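You operate a simulated robot arm through the tools that you are given. There is no shell and no other tool.

The job below is to be done with a simulated robot arm. You get a single attempt, and the scene is never put back.

## Task
Swap the foot plugs: black into the yellow-banded leg, grey into the blue-banded leg.
Fine: both end pressed home.
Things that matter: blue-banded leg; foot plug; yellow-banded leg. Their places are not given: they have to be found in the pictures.

It is judged by the outcome, as a careful person would: the job done as asked, and still so three seconds after it is handed in. It fails if anything else is knocked over, pushed out of place, dropped, spilled or broken.

## Robot
A 7-joint arm with a two-finger parallel gripper, fixed in place. Base frame: the origin is at the foot of the arm, x ahead of it, y to its left, z up; the work surface is at about z = 82. Lengths are in cm, angles in rad, forces in N, time in s.
With the tool pointing down near the work surface it reaches from about 24 to 68 cm from the base axis. Its first joint turns from -1.152 to 1.152 rad. Payload 2.4 kg.
Tool frame: the origin (TCP) lies between the finger pads and is the grasp point; the fingertips stand 3 cm ahead of it; z points along the fingers, y is the line along which they close. Largest opening 9.4 cm; finger width 2.8, thickness 1; the body of the gripper, 5 by 9.6 cm, starts 5.5 cm behind the TCP.
Orientation is told as [roll, pitch, yaw] about the base's x, y, z axes, in that order, counted from this pose: with the fingers straight down and closing along the base's y, the tool's x points along the base's -x, its y along +y and its z along -z.

## Interface
- The arm moves only by the tool drive_tool. Its argument "increments" is a list of rows, each a list of 7 numbers: the shift along the base's x, y, z in cm, then the turn, a rotation vector about the base's x, y, z in rad, then the gripper command, from -1 (shut) to 1 (fully open), values between in proportion. In form: [[dx, dy, dz, rx, ry, rz, hand], ...]. A call has 1 to 20 rows; each row shifts and turns the commanded pose from where the row before left it. Rows are played at 5 a second. More than 5 cm and 0.15 rad between two rows, or a gripper value outside its range, and nothing of the call is played. A pose out of reach is approached as far as the arm can. The call stops where the force on the tool passes 40 N (or 10 N more than at its start, if that is more) or the arm is blocked; 0.2 s more then pass. Each finger travels about 15.3 cm/s and halts on what it meets, pressing with about 23 N; the grip force reading is that of the motor and also rises with nothing between the fingers. The clock runs only during rows and for 0.2 s after the last one: add rows that do not move to give the fingers time. The reply holds the time, the measured pose of the TCP, the force on the tool along the base axes, the opening and the grip force, in the units named above and with some noise, with the torque about the TCP (base axes, N m) and any sound that the robot's microphone picked up.
- Cameras (640 x 400 px; columns grow to the right, rows downward): "scene" is fixed at [4.03, 47.15, 145.96]; the picture's right is [-0.77, -0.64, 0.00], its down [-0.26, 0.31, -0.91] and it looks along [0.58, -0.70, -0.41] (base axes); focal length 367 px, centre (320, 200). "wrist" rides on the gripper at [7.6, 1.4, -10.2] in the tool frame; the picture's right is [-0.18, 0.98, 0.00], its down [-0.75, -0.14, -0.64] and it looks along [-0.63, -0.12, 0.77] (tool axes); focal length 243 px, centre (320, 200).
- snapshot(camera): a new picture of that camera. It takes no simulated time.
- probe_pixels(camera, pixels): for up to 12 pixels [column, row] of the newest picture of that camera ("zoom" is the newest enlarged one), the place [x, y, z] in the base frame of the surface seen there, good to about 0.2 cm. It takes no simulated time.
- enlarge(camera, box): a new picture of the part [left, top, right, bottom] of that camera's present view, enlarged. It takes no simulated time.
- job_done(): hands the job in; it is judged then, once.

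Open the gripper and draw the arm clear of the work before you hand the job in, unless the task says otherwise.

The tools are called after "Call:" as name(argument=value, ...) on one line, values as JSON. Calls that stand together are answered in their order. drive_tool: Moves the arm, as the interface text tells. Its arguments: {"type":"object","properties":{"increments":{"type":"array","items":{"type":"array","items":{"type":"number"}}}},"required":["increments"]} The other tools are called the same way: snapshot (camera) takes a picture; probe_pixels (camera, pixels) gives the place of the surface under pixels of a picture; enlarge (camera, box) takes an enlarged picture of a part of a camera's view; job_done () hands the job in.

At the start:

```text
clock: 0.0
tool_pos: [37.99, -12.46, 124.93]
tool_rot: [0.0, 0.0, 0.0]
force: [0.0, 0.3, -0.1]
ft_torque: [0.04, -0.01, 0.02]
finger_gap: 9.39
grip_force: 0.0
```

scene: 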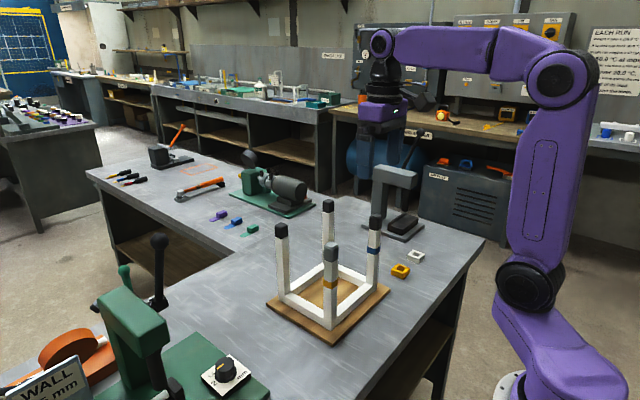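
wrist: 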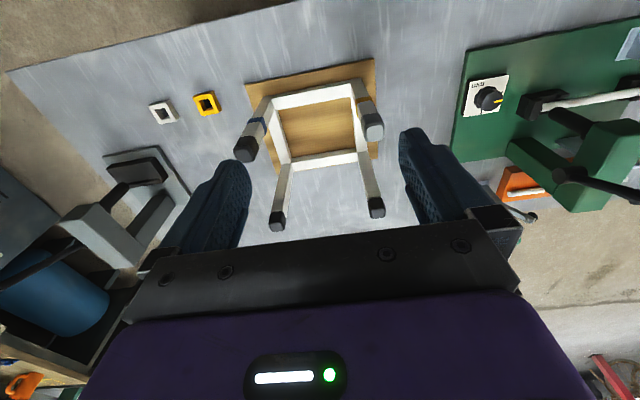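

I see an upside-down stool frame with four legs; the yellow-banded leg (331,270) has a grey plug and the blue-banded leg (374,235) has a black plug. I enlarge both views to see details.

Call:
enlarge(camera="scene", box=[250, 180, 450, 350])

Call:
enlarge(camera="wrist", box=[130, 50, 450, 250])

```text
2.35 times, centred on (350, 265) of scene
```

zoom: 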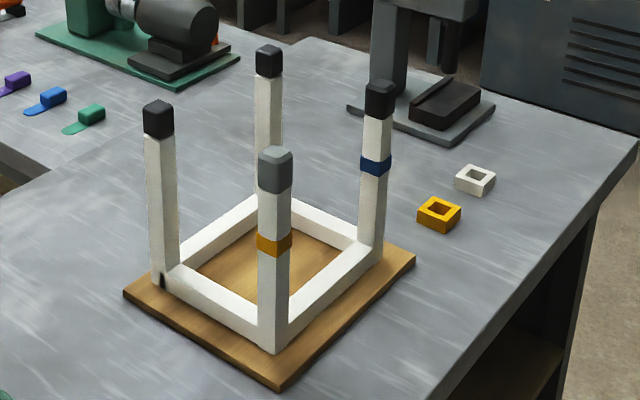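

```text
2.00 times, centred on (290, 150) of wrist
```

zoom: 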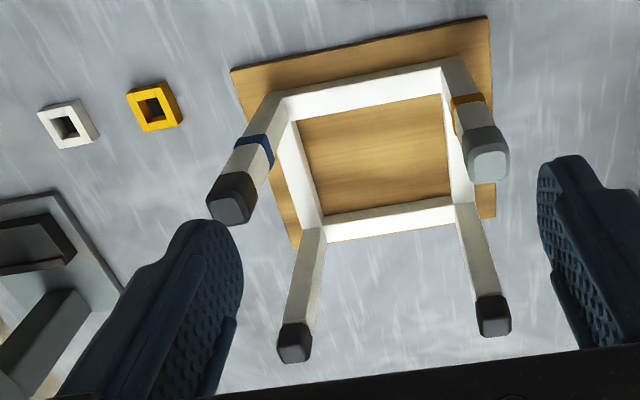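

Next I locate the plugs, bands, stool legs and the little square rings in the base frame, using pixels in the wrist zoom and scene pictures.

Call:
probe_pixels(camera="zoom", pixels=[[233, 208], [488, 158], [294, 353], [495, 325], [155, 108], [68, 125], [258, 148], [468, 110], [165, 95], [140, 100], [78, 112], [320, 200]])

Call:
probe_pixels(camera="scene", pixels=[[331, 246], [331, 258], [374, 217], [374, 250], [331, 284], [282, 226], [328, 202], [270, 305], [388, 288], [331, 343], [400, 270], [416, 256]])

Call:
enlarge(camera="scene", box=[300, 200, 400, 300])

```text
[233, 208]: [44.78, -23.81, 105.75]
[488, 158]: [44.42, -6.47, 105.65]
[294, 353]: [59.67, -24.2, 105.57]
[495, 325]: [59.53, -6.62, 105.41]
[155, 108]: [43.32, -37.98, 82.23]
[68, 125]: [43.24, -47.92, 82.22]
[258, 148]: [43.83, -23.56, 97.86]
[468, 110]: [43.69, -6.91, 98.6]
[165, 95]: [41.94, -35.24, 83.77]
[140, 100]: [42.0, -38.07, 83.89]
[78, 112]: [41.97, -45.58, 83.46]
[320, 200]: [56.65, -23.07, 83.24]
```

```text
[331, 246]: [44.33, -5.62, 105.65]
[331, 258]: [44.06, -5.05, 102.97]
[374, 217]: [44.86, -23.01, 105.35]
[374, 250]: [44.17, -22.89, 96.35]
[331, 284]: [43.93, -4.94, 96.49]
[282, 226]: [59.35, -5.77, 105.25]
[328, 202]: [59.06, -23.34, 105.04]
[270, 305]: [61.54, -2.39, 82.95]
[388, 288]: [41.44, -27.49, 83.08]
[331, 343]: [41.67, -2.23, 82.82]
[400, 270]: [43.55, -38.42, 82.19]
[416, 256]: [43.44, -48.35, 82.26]
```

```text
4.00 times, centred on (350, 250) of scene
```

zoom: 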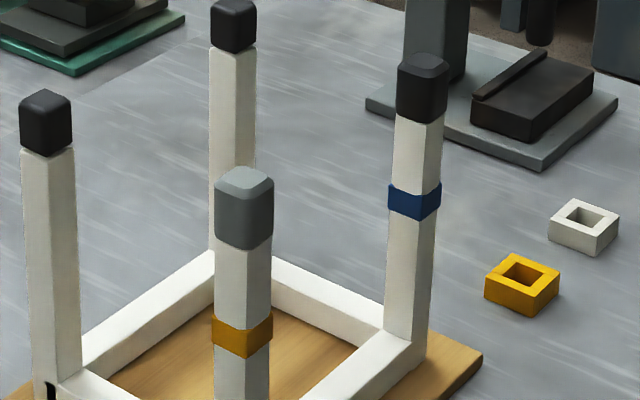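

The two plugs of interest sit at about z 105.7 on top of the legs at (44.4,-6.5) and (44.8,-23.8). I enlarge the plugs and the rings further to measure edges.

Call:
enlarge(camera="wrist", box=[225, 90, 305, 170])

Call:
enlarge(camera="wrist", box=[335, 70, 415, 150])

Call:
enlarge(camera="scene", box=[375, 235, 445, 290])

```text
5.00 times, centred on (265, 130) of wrist
```

zoom: 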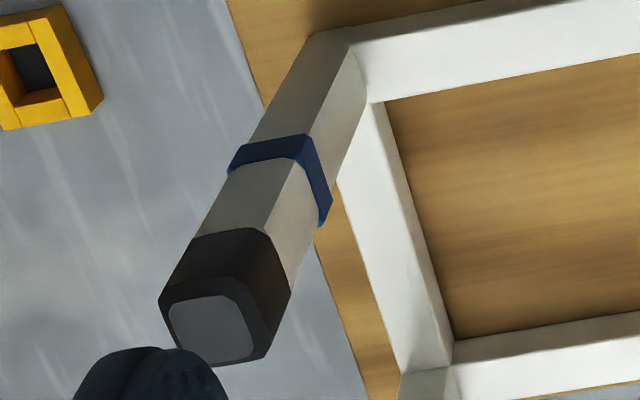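

```text
5.00 times, centred on (375, 110) of wrist
```

zoom: 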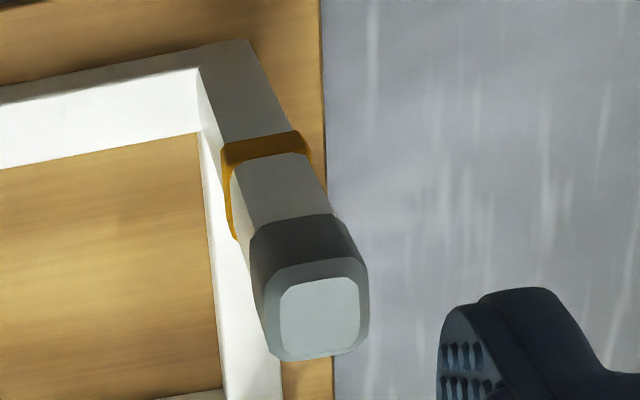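

```text
7.27 times, centred on (410, 262) of scene
```

zoom: 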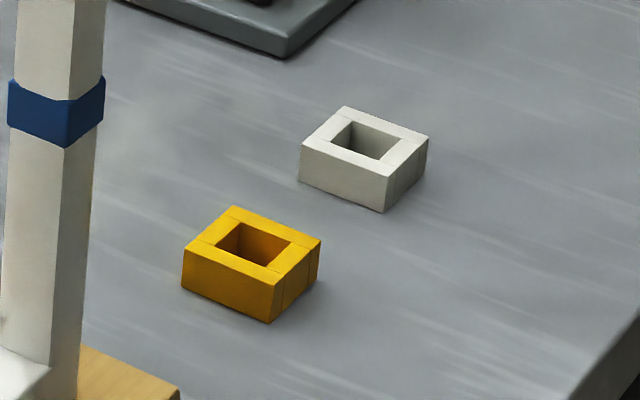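

The plugs are square heads with chamfered tops and the rings are open square sockets with the table visible inside. I probe the ring corners in the current scene zoom.

Call:
probe_pixels(camera="zoom", pixels=[[234, 209], [187, 246], [272, 282], [317, 240], [243, 228], [220, 246], [265, 262], [287, 242], [346, 110], [303, 145], [387, 175], [426, 140]])

Call:
enlarge(camera="wrist", box=[225, 90, 305, 170])

```text
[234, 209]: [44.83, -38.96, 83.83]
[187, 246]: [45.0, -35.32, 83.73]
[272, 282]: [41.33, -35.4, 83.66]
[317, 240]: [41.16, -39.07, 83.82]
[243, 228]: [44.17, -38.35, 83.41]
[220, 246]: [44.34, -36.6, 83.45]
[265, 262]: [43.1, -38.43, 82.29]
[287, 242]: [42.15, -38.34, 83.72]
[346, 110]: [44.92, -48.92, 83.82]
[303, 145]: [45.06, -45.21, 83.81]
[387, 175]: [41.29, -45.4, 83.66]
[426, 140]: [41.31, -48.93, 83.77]
```

```text
5.00 times, centred on (265, 130) of wrist
```

zoom: 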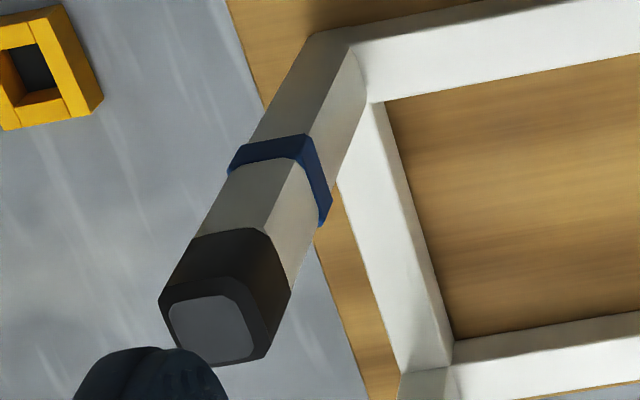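

Rings: yellow centred near (43.1,-37.2), white near (43.15,-47.1), tops at z≈83.75. Now I probe the black plug's and blue leg's edges in this zoom.

Call:
probe_pixels(camera="zoom", pixels=[[172, 312], [196, 299], [236, 298], [252, 345], [190, 358], [162, 302], [190, 242], [262, 232], [288, 292], [225, 330], [215, 232], [280, 220]])

Call:
enlarge(camera="wrist", box=[335, 70, 415, 150])

```text
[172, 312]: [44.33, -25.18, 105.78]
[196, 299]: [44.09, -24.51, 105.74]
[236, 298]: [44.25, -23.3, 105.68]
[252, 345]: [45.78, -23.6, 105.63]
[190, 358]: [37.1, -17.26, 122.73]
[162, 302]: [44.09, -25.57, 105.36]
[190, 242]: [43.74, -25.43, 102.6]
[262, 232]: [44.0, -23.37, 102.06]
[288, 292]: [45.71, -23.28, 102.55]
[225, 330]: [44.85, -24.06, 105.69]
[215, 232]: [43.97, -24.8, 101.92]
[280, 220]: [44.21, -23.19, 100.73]
```

```text
5.00 times, centred on (375, 110) of wrist
```

zoom: 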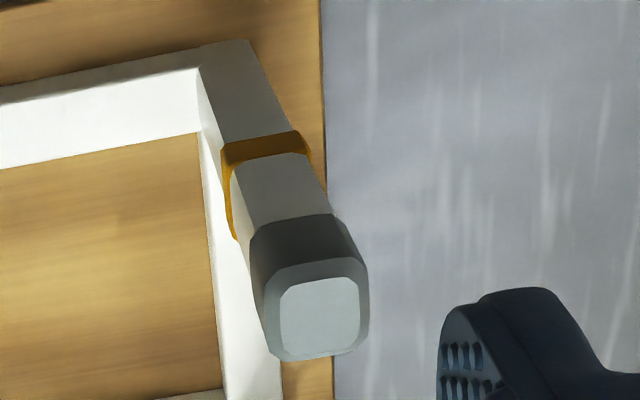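

Black plug spans roughly y -25.5…-23, top 105.7, bottom edge about z 102.4. Now the grey plug on the yellow leg.

Call:
probe_pixels(camera="zoom", pixels=[[290, 290], [352, 283], [355, 340], [290, 355], [320, 320], [264, 275], [255, 230], [332, 218], [366, 290], [275, 355], [245, 215], [325, 205]])

Call:
enlarge(camera="scene", box=[310, 235, 355, 290])

```text
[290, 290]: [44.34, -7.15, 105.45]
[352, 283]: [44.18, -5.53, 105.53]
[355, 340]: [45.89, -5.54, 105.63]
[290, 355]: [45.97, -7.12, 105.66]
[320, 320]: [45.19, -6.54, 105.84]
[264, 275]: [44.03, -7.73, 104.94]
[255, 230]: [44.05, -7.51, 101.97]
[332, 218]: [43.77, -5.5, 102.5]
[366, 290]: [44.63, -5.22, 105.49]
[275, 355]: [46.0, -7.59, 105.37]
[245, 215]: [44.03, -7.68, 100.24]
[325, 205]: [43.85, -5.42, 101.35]
```

```text
7.27 times, centred on (332, 262) of scene
```

zoom: 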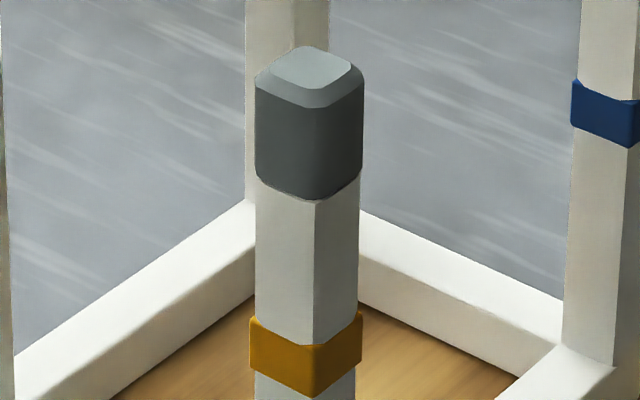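

I probe the grey plug's edges in this scene zoom, then enlarge the black one from the scene camera.

Call:
probe_pixels(camera="zoom", pixels=[[260, 140], [316, 150], [360, 130], [312, 52], [274, 76], [312, 92], [347, 68], [260, 240], [314, 250], [355, 230], [316, 194], [316, 205]])

Call:
enlarge(camera="scene", box=[350, 205, 400, 260])

```text
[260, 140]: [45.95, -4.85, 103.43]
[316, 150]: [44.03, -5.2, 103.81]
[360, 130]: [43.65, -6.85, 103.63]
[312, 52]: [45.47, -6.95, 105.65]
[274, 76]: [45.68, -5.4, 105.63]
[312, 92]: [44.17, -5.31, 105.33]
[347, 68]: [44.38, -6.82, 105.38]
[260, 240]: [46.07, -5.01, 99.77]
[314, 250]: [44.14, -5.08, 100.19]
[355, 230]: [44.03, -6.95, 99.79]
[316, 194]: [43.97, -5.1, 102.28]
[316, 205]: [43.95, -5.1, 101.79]
```

```text
7.27 times, centred on (375, 232) of scene
```

zoom: 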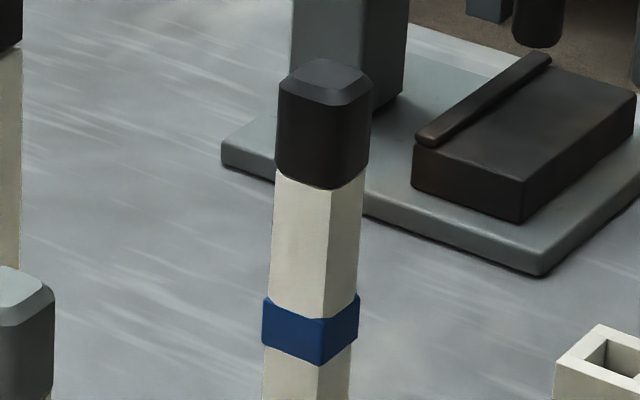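

Now I probe the black plug and blue leg surfaces in this zoom.

Call:
probe_pixels(camera="zoom", pixels=[[285, 140], [334, 150], [366, 130], [322, 62], [290, 84], [328, 100], [362, 80], [280, 240], [326, 260], [355, 240], [334, 186], [334, 195]])

Call:
probe_pixels(camera="scene", pixels=[[331, 320], [331, 300], [374, 262], [370, 270], [325, 320], [336, 310], [331, 262], [366, 240], [376, 240], [363, 275]])

```text
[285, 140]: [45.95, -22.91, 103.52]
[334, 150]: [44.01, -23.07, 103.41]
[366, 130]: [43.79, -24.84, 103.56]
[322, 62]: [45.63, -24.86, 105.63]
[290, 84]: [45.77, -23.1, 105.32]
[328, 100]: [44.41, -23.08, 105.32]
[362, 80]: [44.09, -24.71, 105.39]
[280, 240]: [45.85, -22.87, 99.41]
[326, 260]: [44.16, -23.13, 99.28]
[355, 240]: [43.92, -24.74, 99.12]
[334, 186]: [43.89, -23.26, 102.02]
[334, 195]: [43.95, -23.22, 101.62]
```

```text
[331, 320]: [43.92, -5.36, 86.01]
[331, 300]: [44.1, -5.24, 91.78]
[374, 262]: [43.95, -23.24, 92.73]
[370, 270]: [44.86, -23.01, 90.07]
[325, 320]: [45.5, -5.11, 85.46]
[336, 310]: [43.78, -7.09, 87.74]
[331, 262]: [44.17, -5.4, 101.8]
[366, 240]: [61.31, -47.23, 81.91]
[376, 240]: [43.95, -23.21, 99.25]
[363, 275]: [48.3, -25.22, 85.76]
```

Both heads are about 2.6 cm square, aligned with the base axes: grey centred near (45.05,-6.35), black near (45.05,-24.2), head from z≈102.1 to 105.7. I move above the grey plug with the hand open.

Call:
drive_tool(increments=[[2.35, 2.04, 0, 0, 0, 0, 1], [2.35, 2.04, 0, 0, 0, 0, 1], [2.36, 2.03, 0, 0, 0, 0, 1], [0, 0, -3, 0, 0, 0, 1], [0, 0, -3, 0, 0, 0, 1], [0, 0, -3, 0, 0, 0, 1], [0, 0, 0, 0, 0, 0, 1]])

Call:
snapshot(camera="wrist")

Call:
snapshot(camera="scene")

```text
clock: 1.6
tool_pos: [45.03, -6.08, 116.1]
tool_rot: [0.001, 0.0, -0.001]
force: [-0.1, -0.2, 0.7]
ft_torque: [-0.04, 0.0, 0.01]
finger_gap: 9.39
grip_force: 0.1
```

```text
taken
```

wrist: 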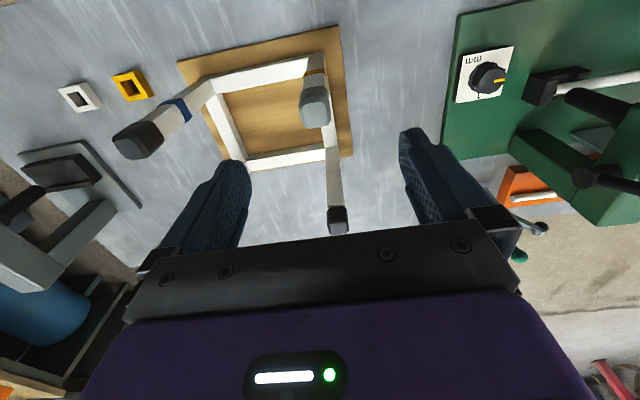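

```text
taken
```

scene: 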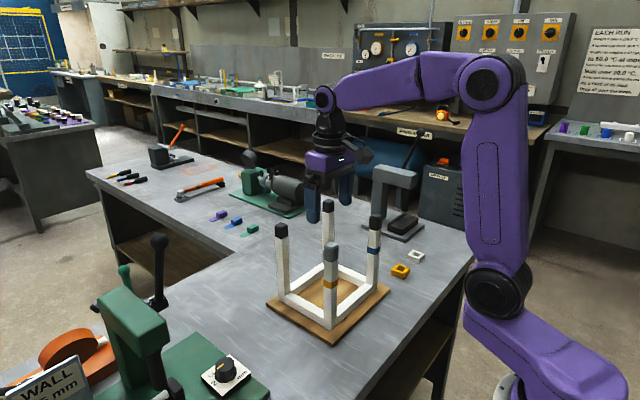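

The measured pose (45.03,-6.08,116.1) differs slightly from what I commanded, so I wait a moment to see whether it's lag or noise, and probe the plug tops from this view (grey at (314,105), black at (140,138)).

Call:
drive_tool(increments=[[0, 0, 0, 0, 0, 0, 1], [0, 0, 0, 0, 0, 0, 1]])

Call:
enlarge(camera="wrist", box=[280, 60, 350, 130])

```text
clock: 2.2
tool_pos: [45.23, -6.1, 115.99]
tool_rot: [0.001, 0.0, -0.001]
force: [-0.1, 0.1, 0.3]
ft_torque: [-0.01, 0.01, -0.04]
finger_gap: 9.39
grip_force: 0.1
```

```text
5.71 times, centred on (315, 95) of wrist
```

zoom: 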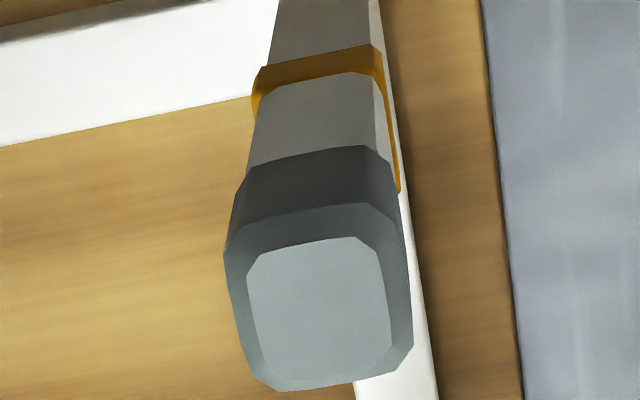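

I probe the grey head's corners from this closer view.

Call:
probe_pixels(camera="zoom", pixels=[[262, 252], [362, 238], [392, 355], [268, 375], [325, 305], [228, 250], [250, 170], [390, 160], [410, 240], [245, 370], [408, 350], [320, 180]])

```text
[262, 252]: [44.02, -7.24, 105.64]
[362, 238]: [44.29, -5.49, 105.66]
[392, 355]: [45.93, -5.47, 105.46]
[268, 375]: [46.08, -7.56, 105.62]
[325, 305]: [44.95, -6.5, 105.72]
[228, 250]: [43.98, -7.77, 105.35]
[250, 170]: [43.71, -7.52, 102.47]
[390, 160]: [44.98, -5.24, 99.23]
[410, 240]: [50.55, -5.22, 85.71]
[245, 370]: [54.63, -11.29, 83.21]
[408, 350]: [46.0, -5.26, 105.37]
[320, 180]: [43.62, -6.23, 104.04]
```

Grey top centre reads about (45.05,-6.38) and head sides y -7.7…-5.1. I shift slightly to -y, close the fingers partway for a smaller stroke, and descend to z≈108.5 to look at alignment.

Call:
drive_tool(increments=[[-0.05, -0.15, -2.5, 0, 0, 0, 0.5], [0, 0, -2.5, 0, 0, 0, 0.2], [0, 0, 0, 0, 0, 0, 0.0], [0, 0, 0, 0, 0, 0, 0.0], [0, 0, 0, 0, 0, 0, 0]])

Call:
snapshot(camera="wrist")

Call:
enlarge(camera="scene", box=[285, 190, 385, 280])

```text
clock: 3.4
tool_pos: [45.01, -6.36, 111.16]
tool_rot: [0.0, 0.001, -0.001]
force: [-0.6, -0.7, -0.3]
ft_torque: [0.04, 0.0, -0.01]
finger_gap: 4.69
grip_force: 0.1
```

```text
taken
```

wrist: 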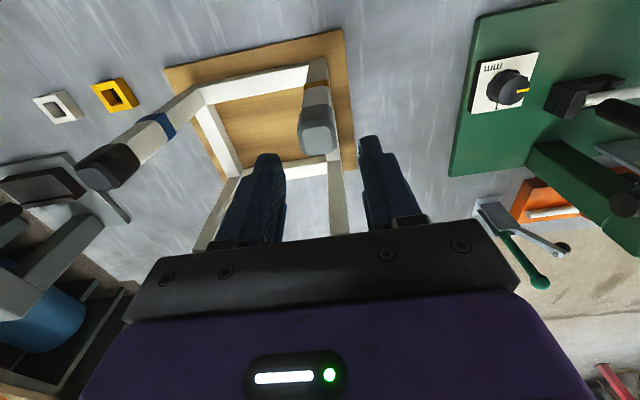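

```text
4.44 times, centred on (335, 235) of scene
```

zoom: 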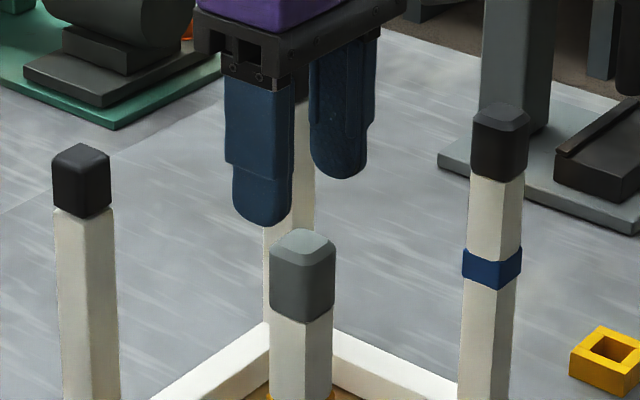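

Gap is 4.7 cm and the TCP is near (45.0,-6.4,111). The fingers straddle the grey plug in y; I descend 5.7 cm slowly and check alignment before closing.

Call:
drive_tool(increments=[[0, 0, -2, 0, 0, 0, 0], [0, 0, -2, 0, 0, 0, 0], [0, 0, -1.7, 0, 0, 0, 0], [0, 0, 0, 0, 0, 0, 0], [0, 0, 0, 0, 0, 0, 0]])

Call:
enlarge(camera="wrist", box=[230, 80, 430, 240])

Call:
enlarge(camera="scene", box=[295, 200, 375, 280])

```text
clock: 4.6
tool_pos: [45.12, -6.41, 105.12]
tool_rot: [0.0, 0.0, -0.001]
force: [0.7, 0.1, -0.9]
ft_torque: [0.02, -0.02, -0.03]
finger_gap: 4.72
grip_force: 0.0
```

```text
2.50 times, centred on (330, 160) of wrist
```

zoom: 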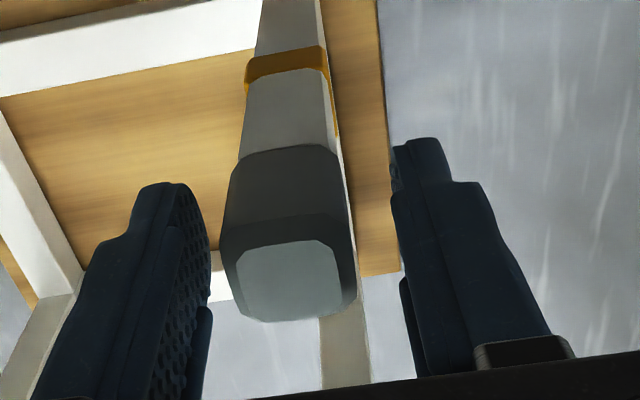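

```text
5.00 times, centred on (335, 240) of scene
```

zoom: 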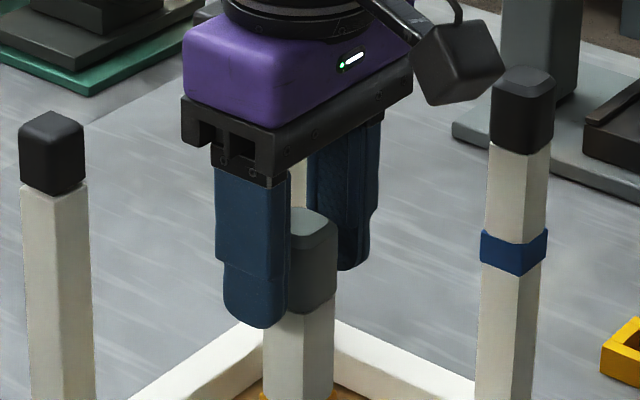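

TCP is at (45.1,-6.4,105.1) and the grey head lies between the pads, tips just above the head's bottom edge. I close gently in steps, then grip.

Call:
drive_tool(increments=[[0, 0, 0, 0, 0, 0, -0.2], [0, 0, 0, 0, 0, 0, -0.38], [0, 0, 0, 0, 0, 0, -0.42], [0, 0, 0, 0, 0, 0, -0.5], [0, 0, 0, 0, 0, 0, -1], [0, 0, 0, 0, 0, 0, -1]])

Call:
enlarge(camera="wrist", box=[230, 80, 430, 240])

Call:
enlarge(camera="scene", box=[295, 200, 375, 280])

```text
clock: 6.0
tool_pos: [45.05, -6.39, 105.22]
tool_rot: [-0.001, -0.001, 0.0]
force: [-0.2, -4.1, 2.2]
ft_torque: [-0.12, 0.0, -0.02]
finger_gap: 2.61
grip_force: 23.6
```

```text
2.50 times, centred on (330, 160) of wrist
```

zoom: 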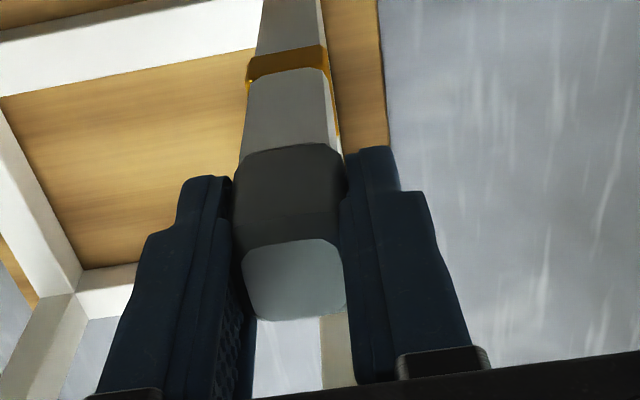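

```text
5.00 times, centred on (335, 240) of scene
```

zoom: 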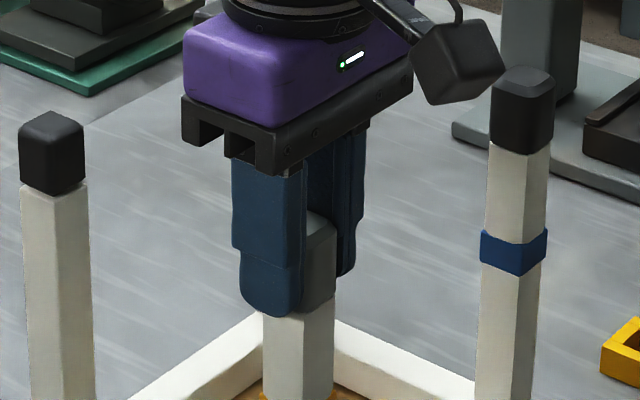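

Gripped at 2.61 cm with 23.6 N; a small -4 N side load in y means I'm a touch off-centre. I nudge -y by 0.04 to relieve it and then read.

Call:
drive_tool(increments=[[0, -0.04, 0, 0, 0, 0, -1], [0, 0, 0, 0, 0, 0, -1]])

```text
clock: 6.6
tool_pos: [45.02, -6.48, 105.25]
tool_rot: [0.0, 0.001, 0.0]
force: [-4.6, -2.9, 7.5]
ft_torque: [-0.08, 0.18, 0.01]
finger_gap: 2.59
grip_force: 23.2
```

Side load fell slightly; a little z force (7.5 N up on tool) is building. I start pulling straight up in small steps and watch the forces.

Call:
drive_tool(increments=[[0, 0, 0.1, 0, 0, 0, -1], [0, 0, 0.1, 0, 0, 0, -1], [0, 0, 0.1, 0, 0, 0, -1], [0, 0, 0, 0, 0, 0, -1]])

```text
clock: 7.6
tool_pos: [45.22, -6.49, 105.58]
tool_rot: [-0.001, 0.0, -0.001]
force: [-1.8, 0.7, 0.4]
ft_torque: [0.02, 0.06, 0.01]
finger_gap: 2.59
grip_force: 22.6
```

It rose 0.3 cm with almost no resistance; I look whether the plug is coming along.

Call:
drive_tool(increments=[[0, 0, 0.3, 0, 0, 0, -1], [0, 0, 0.3, 0, 0, 0, -1], [0, 0, 0, 0, 0, 0, -1]])

Call:
enlarge(camera="scene", box=[295, 200, 375, 280])

Call:
enlarge(camera="wrist", box=[230, 80, 430, 240])

```text
clock: 8.4
tool_pos: [45.06, -6.28, 106.19]
tool_rot: [0.001, 0.001, -0.001]
force: [0.5, 0.3, 0.0]
ft_torque: [0.02, -0.01, -0.01]
finger_gap: 2.59
grip_force: 23.3
```

```text
5.00 times, centred on (335, 240) of scene
```

zoom: 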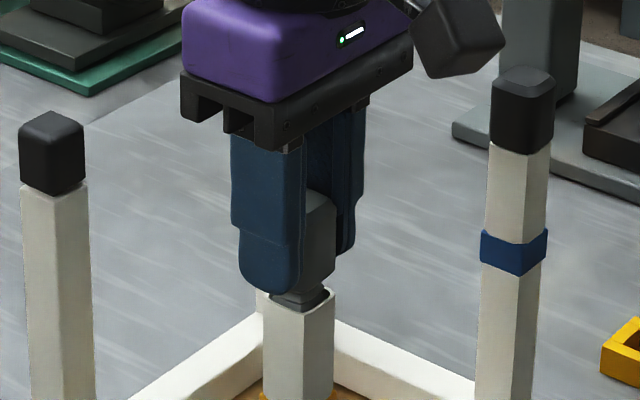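

```text
2.50 times, centred on (330, 160) of wrist
```

zoom: 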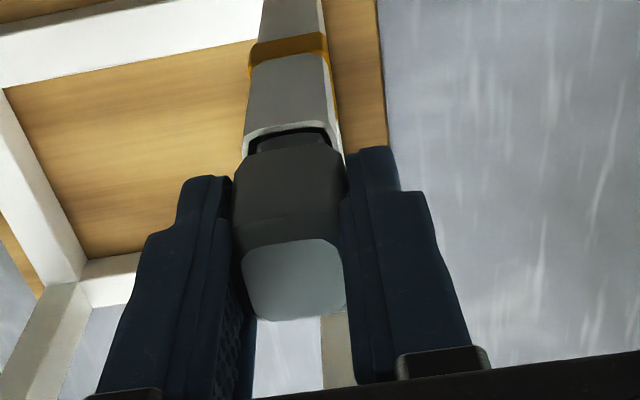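

The grey plug is coming out of the leg with its darker spigot showing. I continue lifting straight up until it clears.

Call:
drive_tool(increments=[[0, 0, 0.5, 0, 0, 0, -1], [0, 0, 0.5, 0, 0, 0, -1], [0, 0, 0.5, 0, 0, 0, -1], [0, 0, 0.5, 0, 0, 0, -1], [0, 0, 0.8, 0, 0, 0, -1], [0, 0, 1, 0, 0, 0, -1], [0, 0, 1, 0, 0, 0, -1], [0, 0, 1, 0, 0, 0, -1], [0, 0, 0, 0, 0, 0, -1]])

Call:
enlarge(camera="scene", box=[295, 190, 375, 280])

Call:
enlarge(camera="wrist", box=[230, 80, 430, 240])

```text
clock: 10.4
tool_pos: [44.97, -6.49, 112.05]
tool_rot: [0.0, 0.0, -0.001]
force: [0.2, 0.6, -0.1]
ft_torque: [-0.01, -0.01, 0.0]
finger_gap: 2.58
grip_force: 22.9
```

```text
4.44 times, centred on (335, 235) of scene
```

zoom: 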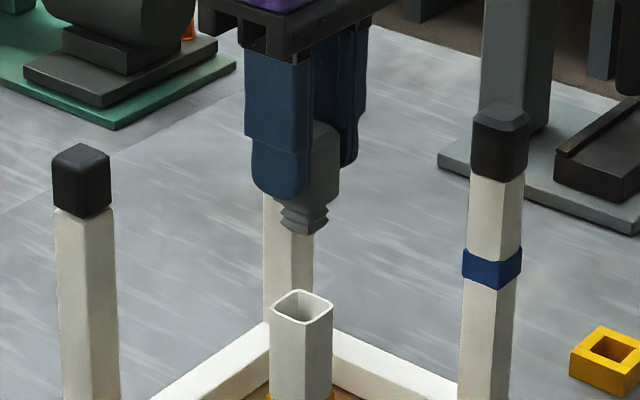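

```text
2.50 times, centred on (330, 160) of wrist
```

zoom: 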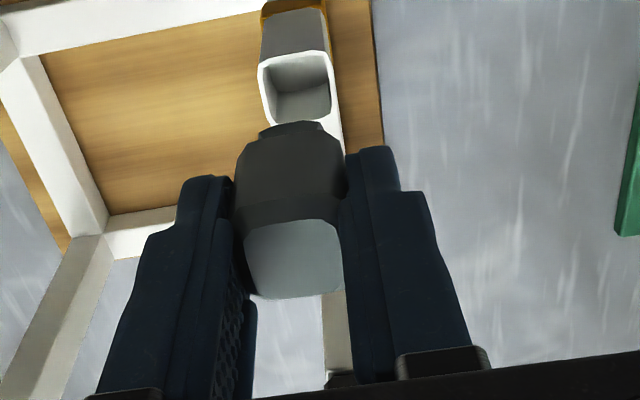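

The grey plug is out with a ribbed spigot about 1.8 cm long, and the hollow leg is exposed. I zoom in to measure the leg mouth and the spigot length.

Call:
enlarge(camera="scene", box=[330, 215, 370, 265])

Call:
enlarge(camera="scene", box=[320, 205, 375, 270])

Call:
enlarge(camera="scene", box=[315, 205, 375, 275])

```text
8.00 times, centred on (350, 240) of scene
```

zoom: 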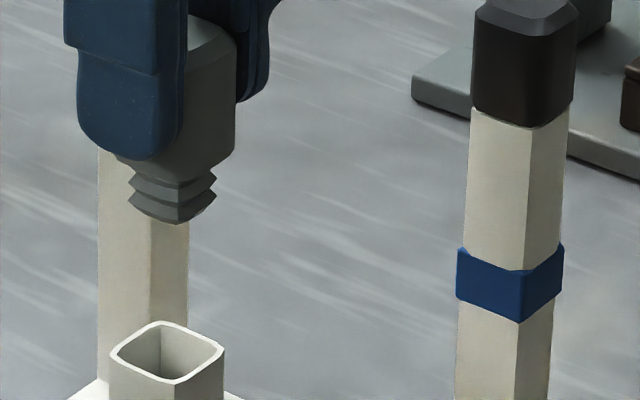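

```text
6.15 times, centred on (348, 238) of scene
```

zoom: 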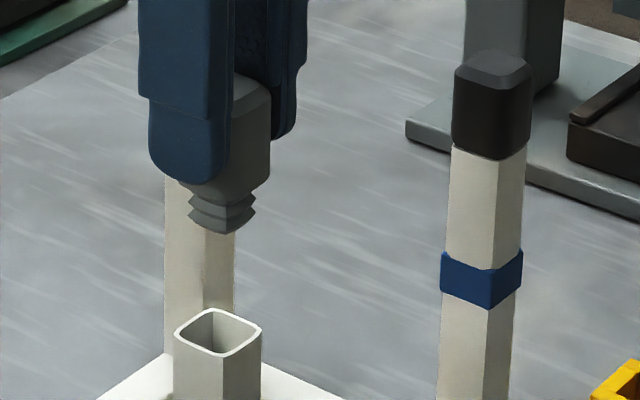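

```text
5.71 times, centred on (345, 240) of scene
```

zoom: 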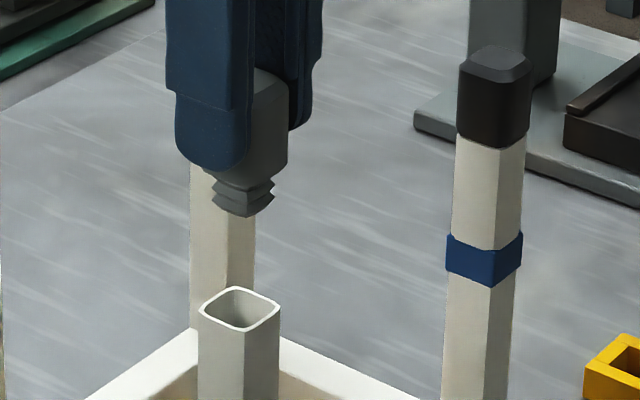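

I probe the leg mouth rim corners and the spigot's lower end in this zoom.

Call:
probe_pixels(camera="zoom", pixels=[[237, 289], [202, 308], [240, 330], [277, 304], [241, 212], [243, 172], [262, 200], [222, 206], [285, 130], [255, 150], [218, 183], [272, 165]])

Call:
enlarge(camera="wrist", box=[290, 80, 360, 150])

```text
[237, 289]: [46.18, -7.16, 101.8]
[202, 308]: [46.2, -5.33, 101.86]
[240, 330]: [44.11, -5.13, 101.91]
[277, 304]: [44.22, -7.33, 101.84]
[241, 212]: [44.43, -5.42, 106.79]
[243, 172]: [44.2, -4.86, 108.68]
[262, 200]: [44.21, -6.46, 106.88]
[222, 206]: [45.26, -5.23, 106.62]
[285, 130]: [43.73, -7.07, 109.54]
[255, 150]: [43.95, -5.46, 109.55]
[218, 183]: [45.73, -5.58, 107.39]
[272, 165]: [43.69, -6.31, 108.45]
```

```text
5.71 times, centred on (325, 115) of wrist
```

zoom: 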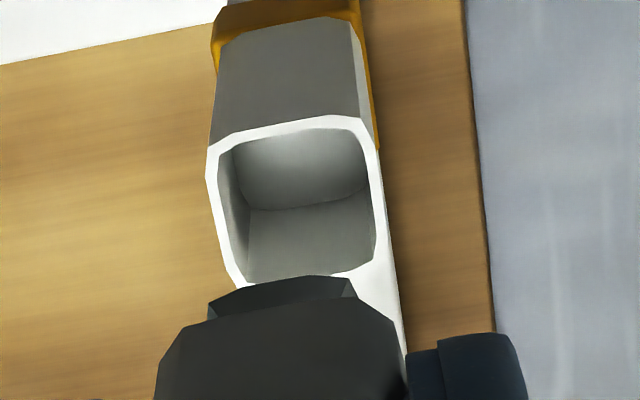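

The leg mouth is centred near (45.15,-6.25) with rim z≈101.9, and the spigot end is about 5.4 cm below the TCP. Before travelling toward the rings I probe the grey press frame nearby (scene pixels around (385,180)) to keep clear of it.

Call:
snapshot(camera="scene")

Call:
probe_pixels(camera="scene", pixels=[[378, 175], [400, 172], [413, 172], [379, 205], [408, 195], [405, 222], [425, 228], [395, 240], [372, 222], [345, 200]])

```text
taken
```

scene: 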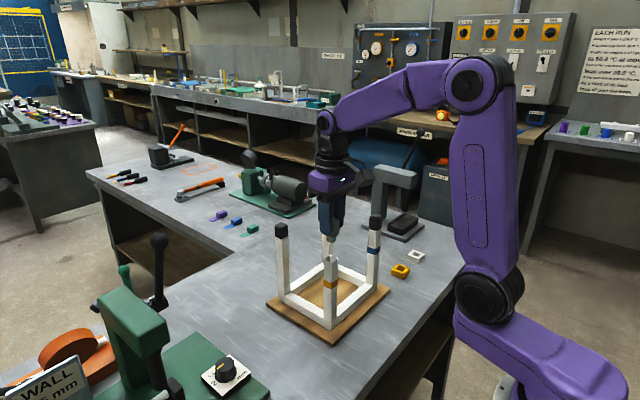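

```text
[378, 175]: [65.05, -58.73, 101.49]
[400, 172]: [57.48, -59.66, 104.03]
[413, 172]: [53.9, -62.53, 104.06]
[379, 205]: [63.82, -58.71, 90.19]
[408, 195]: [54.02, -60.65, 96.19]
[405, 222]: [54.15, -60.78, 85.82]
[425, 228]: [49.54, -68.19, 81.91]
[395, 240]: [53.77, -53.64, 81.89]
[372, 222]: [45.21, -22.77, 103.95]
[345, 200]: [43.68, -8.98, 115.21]
```

The press frame is beyond y≈-53, well clear of the yellow ring at (43.1,-37.2). I lift 6 cm and carry the grey plug over to above that ring, using it as a temporary stand if the hole fits.

Call:
drive_tool(increments=[[0, 0, 2, 0, 0, 0, -1], [0, 0, 2, 0, 0, 0, -1], [0, 0, 2, 0, 0, 0, -1], [-0.2, -3, 0, 0, 0, 0, -1], [-0.2, -3, 0, 0, 0, 0, -1], [-0.2, -3, 0, 0, 0, 0, -1], [-0.2, -3, 0, 0, 0, 0, -1], [-0.2, -3, 0, 0, 0, 0, -1], [-0.2, -3, 0, 0, 0, 0, -1], [-0.2, -3, 0, 0, 0, 0, -1], [-0.2, -3, 0, 0, 0, 0, -1], [-0.2, -3, 0, 0, 0, 0, -1], [-0.1, -3, 0, 0, 0, 0, -1], [0, -0.66, 0, 0, 0, 0, -1], [0, 0, -4, 0, 0, 0, -1], [0, 0, -4, 0, 0, 0, -1], [0, 0, -4, 0, 0, 0, -1], [0, 0, 0, 0, 0, 0, -1]])

Call:
snapshot(camera="wrist")

Call:
snapshot(camera="scene")

```text
clock: 14.2
tool_pos: [42.75, -37.3, 105.97]
tool_rot: [-0.001, 0.001, 0.0]
force: [-0.1, 0.3, -0.5]
ft_torque: [-0.05, 0.01, 0.01]
finger_gap: 2.59
grip_force: 23.2
```

```text
taken
```

wrist: 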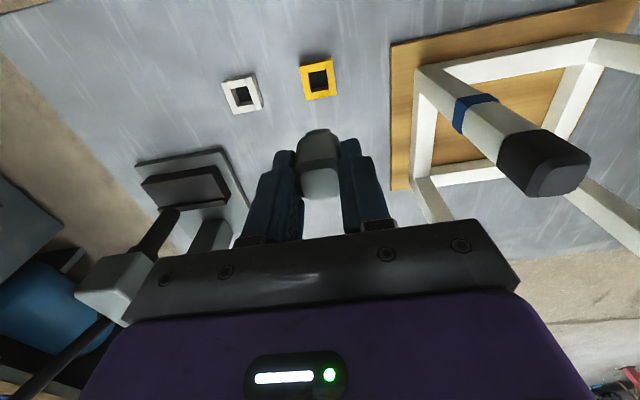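

```text
taken
```

scene: 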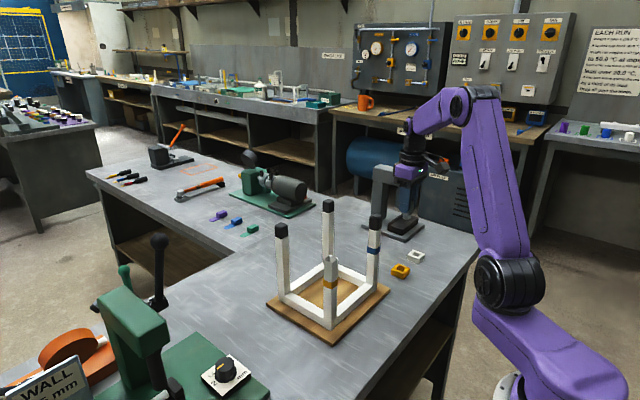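

Now I'm above the yellow ring with the plug held; I zoom on the ring (318,80) in the wrist view to measure the hole.

Call:
enlarge(camera="wrist", box=[290, 50, 350, 110])

Call:
drive_tool(increments=[[0, 0, -3, 0, 0, 0, -1], [0, 0, -3, 0, 0, 0, -1], [0, 0, -3, 0, 0, 0, -1], [0, 0, 0, 0, 0, 0, -1], [0, 0, 0, 0, 0, 0, -1]])

Call:
enlarge(camera="wrist", box=[280, 50, 360, 130])

```text
6.67 times, centred on (320, 80) of wrist
```

zoom: 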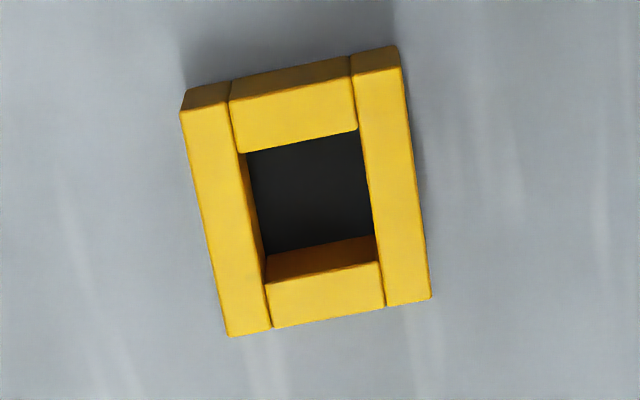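

```text
clock: 15.4
tool_pos: [42.88, -36.91, 96.91]
tool_rot: [0.0, 0.0, 0.0]
force: [0.3, 0.1, -0.4]
ft_torque: [-0.05, -0.05, 0.03]
finger_gap: 2.6
grip_force: 23.1
```

```text
5.00 times, centred on (320, 90) of wrist
```

zoom: 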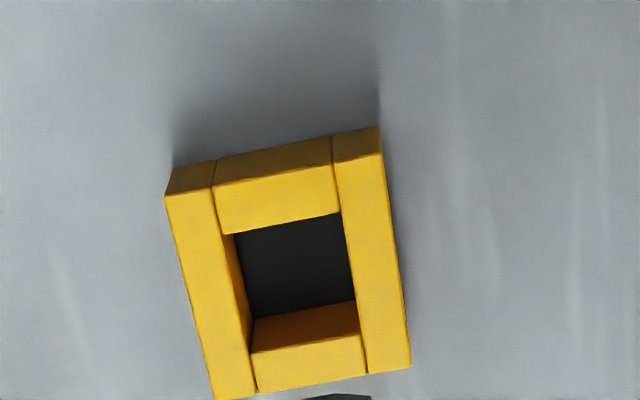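

The ring is a four-walled nest with a dark floor. I probe its outer and inner corners in this zoom.

Call:
probe_pixels(camera="zoom", pixels=[[170, 197], [376, 160], [406, 365], [218, 392], [222, 232], [338, 215], [362, 338], [256, 352], [290, 270], [300, 200], [310, 365], [320, 320]])

Call:
snapshot(camera="wrist")

Call:
enlarge(camera="scene", box=[370, 210, 440, 280])

```text
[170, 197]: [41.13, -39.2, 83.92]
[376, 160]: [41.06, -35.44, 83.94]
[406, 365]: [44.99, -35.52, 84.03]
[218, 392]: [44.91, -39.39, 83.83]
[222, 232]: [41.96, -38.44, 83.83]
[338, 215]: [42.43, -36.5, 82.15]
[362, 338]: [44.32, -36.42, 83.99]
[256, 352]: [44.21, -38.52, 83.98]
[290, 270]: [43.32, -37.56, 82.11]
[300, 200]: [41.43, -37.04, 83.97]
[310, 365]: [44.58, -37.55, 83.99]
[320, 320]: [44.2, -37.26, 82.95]
```

```text
taken
```

wrist: 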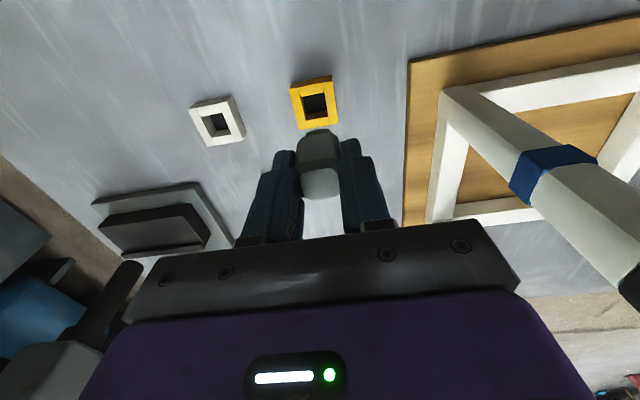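

```text
5.71 times, centred on (405, 245) of scene
```

zoom: 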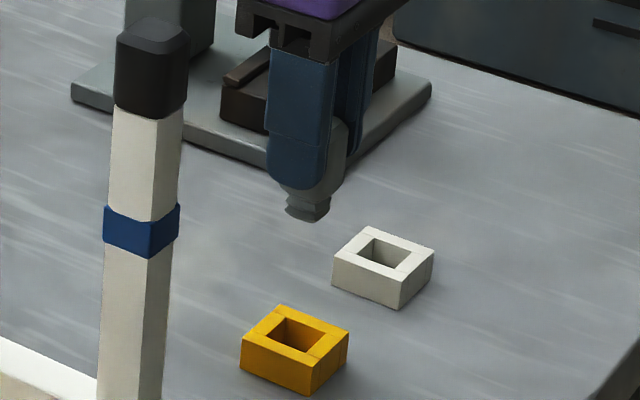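

Visually the ring centre (≈(314,107)) appears ~0.5 cm toward -y of the tool axis, consistent with the reading y=-36.91. I take a few still readings to separate noise from true offset.

Call:
drive_tool(increments=[[0, 0, 0, 0, 0, 0, -1]])

Call:
drive_tool(increments=[[0, 0, 0, 0, 0, 0, -1]])

Call:
drive_tool(increments=[[0, 0, 0, 0, 0, 0, -1]])

Call:
drive_tool(increments=[[0, 0, 0, 0, 0, 0, -1]])

Call:
enlarge(camera="wrist", box=[280, 50, 360, 130])

```text
clock: 15.8
tool_pos: [42.75, -37.04, 96.94]
tool_rot: [-0.002, 0.0, 0.0]
force: [-0.3, 0.2, 0.1]
ft_torque: [-0.01, 0.01, 0.01]
finger_gap: 2.57
grip_force: 22.9
```

```text
clock: 16.2
tool_pos: [42.78, -37.04, 96.97]
tool_rot: [0.0, 0.0, 0.0]
force: [0.5, 0.8, -1.4]
ft_torque: [0.0, 0.0, -0.02]
finger_gap: 2.59
grip_force: 23.1
```

```text
clock: 16.6
tool_pos: [42.81, -37.03, 96.94]
tool_rot: [0.001, 0.0, 0.002]
force: [-0.1, -0.3, -0.3]
ft_torque: [0.0, 0.0, -0.01]
finger_gap: 2.59
grip_force: 22.6
```

```text
clock: 17.0
tool_pos: [42.81, -36.97, 96.87]
tool_rot: [0.0, 0.0, 0.0]
force: [0.2, -0.6, -0.5]
ft_torque: [0.04, 0.01, -0.02]
finger_gap: 2.58
grip_force: 23.2
```

```text
5.00 times, centred on (320, 90) of wrist
```

zoom: 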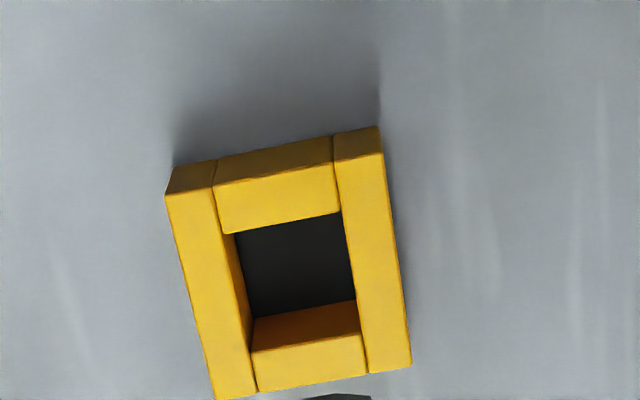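

At rest the mean reading is (42.80,-37.00,96.93), so the actual pose is off the command by a few mm; probes and pixel geometry both say the ring is ≈0.15 cm in +x and ≈0.4 cm in -y from the tool axis. I correct and descend 5 cm, then remeasure.

Call:
drive_tool(increments=[[0.15, -0.4, 0, 0, 0, 0, -1], [0, 0, -2.5, 0, 0, 0, -1], [0, 0, -2.5, 0, 0, 0, -1], [0, 0, 0, 0, 0, 0, -1], [0, 0, 0, 0, 0, 0, -1]])

Call:
drive_tool(increments=[[0, 0, 0, 0, 0, 0, -1]])

Call:
drive_tool(increments=[[0, 0, 0, 0, 0, 0, -1]])

Call:
enlarge(camera="scene", box=[375, 230, 430, 285])

Call:
enlarge(camera="wrist", box=[270, 80, 370, 180])

```text
clock: 18.2
tool_pos: [43.19, -37.41, 91.94]
tool_rot: [-0.002, 0.002, 0.001]
force: [0.3, 0.3, -0.3]
ft_torque: [-0.02, -0.03, 0.02]
finger_gap: 2.58
grip_force: 22.5
```

```text
clock: 18.6
tool_pos: [43.16, -37.28, 92.09]
tool_rot: [-0.001, 0.001, -0.001]
force: [0.7, -0.6, -0.7]
ft_torque: [0.01, -0.02, -0.01]
finger_gap: 2.57
grip_force: 23.0
```

```text
clock: 19.0
tool_pos: [43.15, -37.37, 92.08]
tool_rot: [-0.001, 0.001, -0.001]
force: [0.9, -0.2, 0.5]
ft_torque: [0.01, 0.02, -0.01]
finger_gap: 2.58
grip_force: 22.3
```

```text
7.27 times, centred on (402, 258) of scene
```

zoom: 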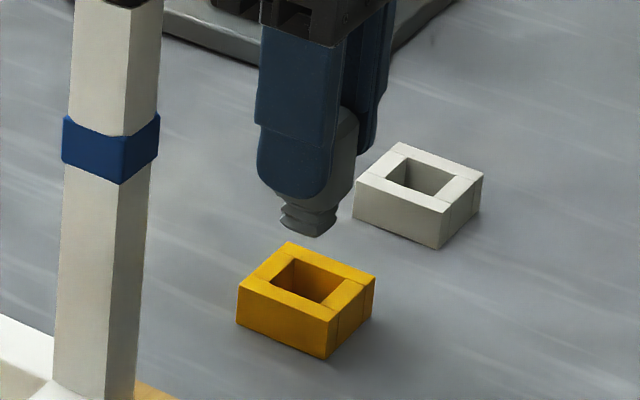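

```text
4.00 times, centred on (320, 130) of wrist
```

zoom: 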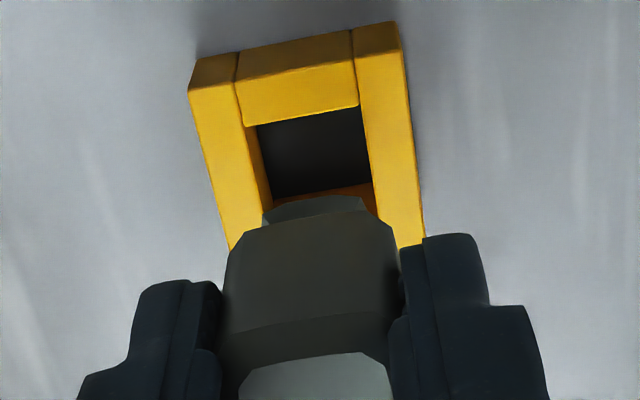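

Readings average (43.17,-37.35,92.04). Both views agree that the ring hole is about 0.2 cm toward -x of the spigot and aligned in y. I shift -0.2 in x and descend 2 cm to just above the ring.

Call:
drive_tool(increments=[[-0.2, 0, 0, 0, 0, 0, -1], [0, 0, -1, 0, 0, 0, -1], [0, 0, -1, 0, 0, 0, -1], [0, 0, 0, 0, 0, 0, -1], [0, 0, 0, 0, 0, 0, -1]])

Call:
drive_tool(increments=[[0, 0, 0, 0, 0, 0, -1]])

Call:
drive_tool(increments=[[0, 0, 0, 0, 0, 0, -1]])

Call:
enlarge(camera="wrist", box=[270, 80, 370, 180])

Call:
enlarge(camera="scene", box=[380, 235, 420, 285])

```text
clock: 20.2
tool_pos: [43.12, -37.44, 90.06]
tool_rot: [0.0, -0.001, 0.0]
force: [-0.3, 0.0, 0.3]
ft_torque: [0.0, 0.04, -0.03]
finger_gap: 2.58
grip_force: 22.8
```

```text
clock: 20.6
tool_pos: [43.15, -37.61, 89.86]
tool_rot: [0.0, 0.001, 0.0]
force: [-0.3, -0.5, 0.3]
ft_torque: [-0.01, -0.02, 0.0]
finger_gap: 2.56
grip_force: 22.9
```

```text
clock: 21.0
tool_pos: [43.11, -37.49, 90.06]
tool_rot: [-0.001, -0.001, 0.001]
force: [0.8, -0.2, -0.6]
ft_torque: [-0.03, 0.0, 0.0]
finger_gap: 2.59
grip_force: 23.5
```

```text
4.00 times, centred on (320, 130) of wrist
```

zoom: 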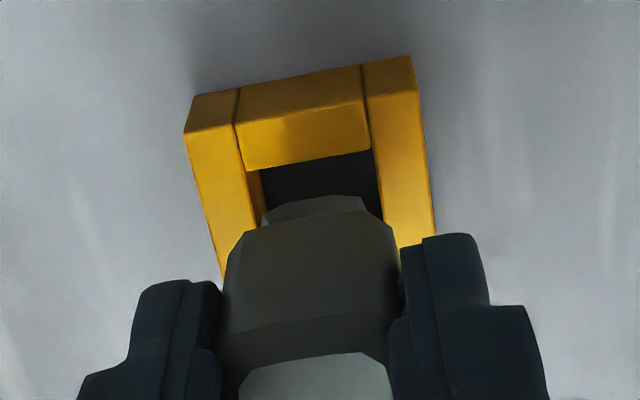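

```text
8.00 times, centred on (400, 260) of scene
```

zoom: 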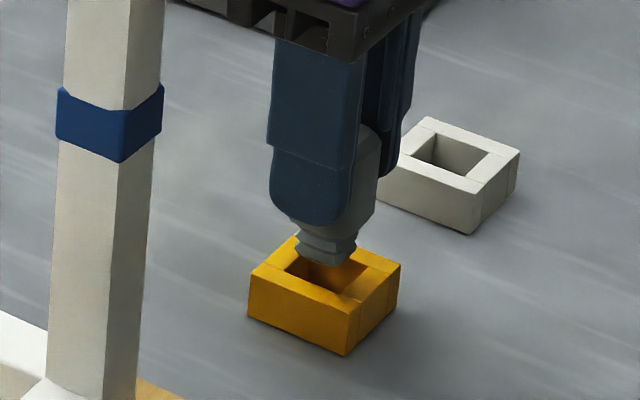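

Readings average (43.13,-37.5,90.0). Wrist geometry (ring upper edge mid at (314.9,107.5)) and the scene column both still say the hole lies ~0.2 cm toward -x, with y aligned. I shift -0.2 in x and verify.

Call:
drive_tool(increments=[[-0.2, 0.03, 0, 0, 0, 0, -1], [0, 0, 0, 0, 0, 0, -1], [0, 0, 0, 0, 0, 0, -1]])

Call:
enlarge(camera="wrist", box=[270, 80, 370, 180])

Call:
enlarge(camera="scene", box=[380, 235, 420, 285])

```text
clock: 21.8
tool_pos: [42.74, -37.54, 90.06]
tool_rot: [0.001, 0.001, -0.001]
force: [0.1, 0.9, -0.5]
ft_torque: [0.01, -0.01, 0.01]
finger_gap: 2.59
grip_force: 23.0
```

```text
4.00 times, centred on (320, 130) of wrist
```

zoom: 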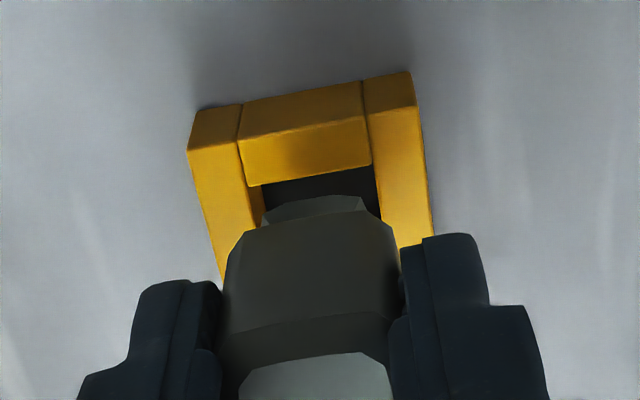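

```text
8.00 times, centred on (400, 260) of scene
```

zoom: 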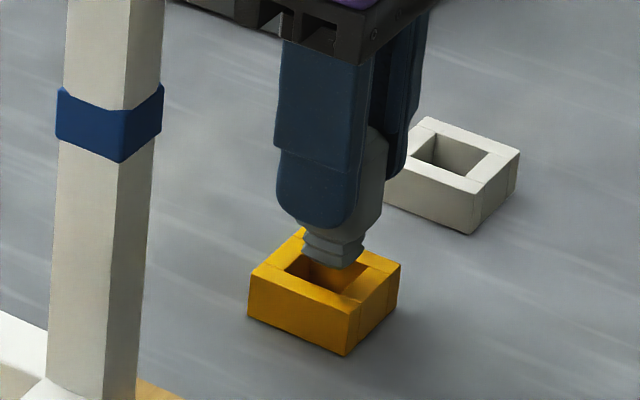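

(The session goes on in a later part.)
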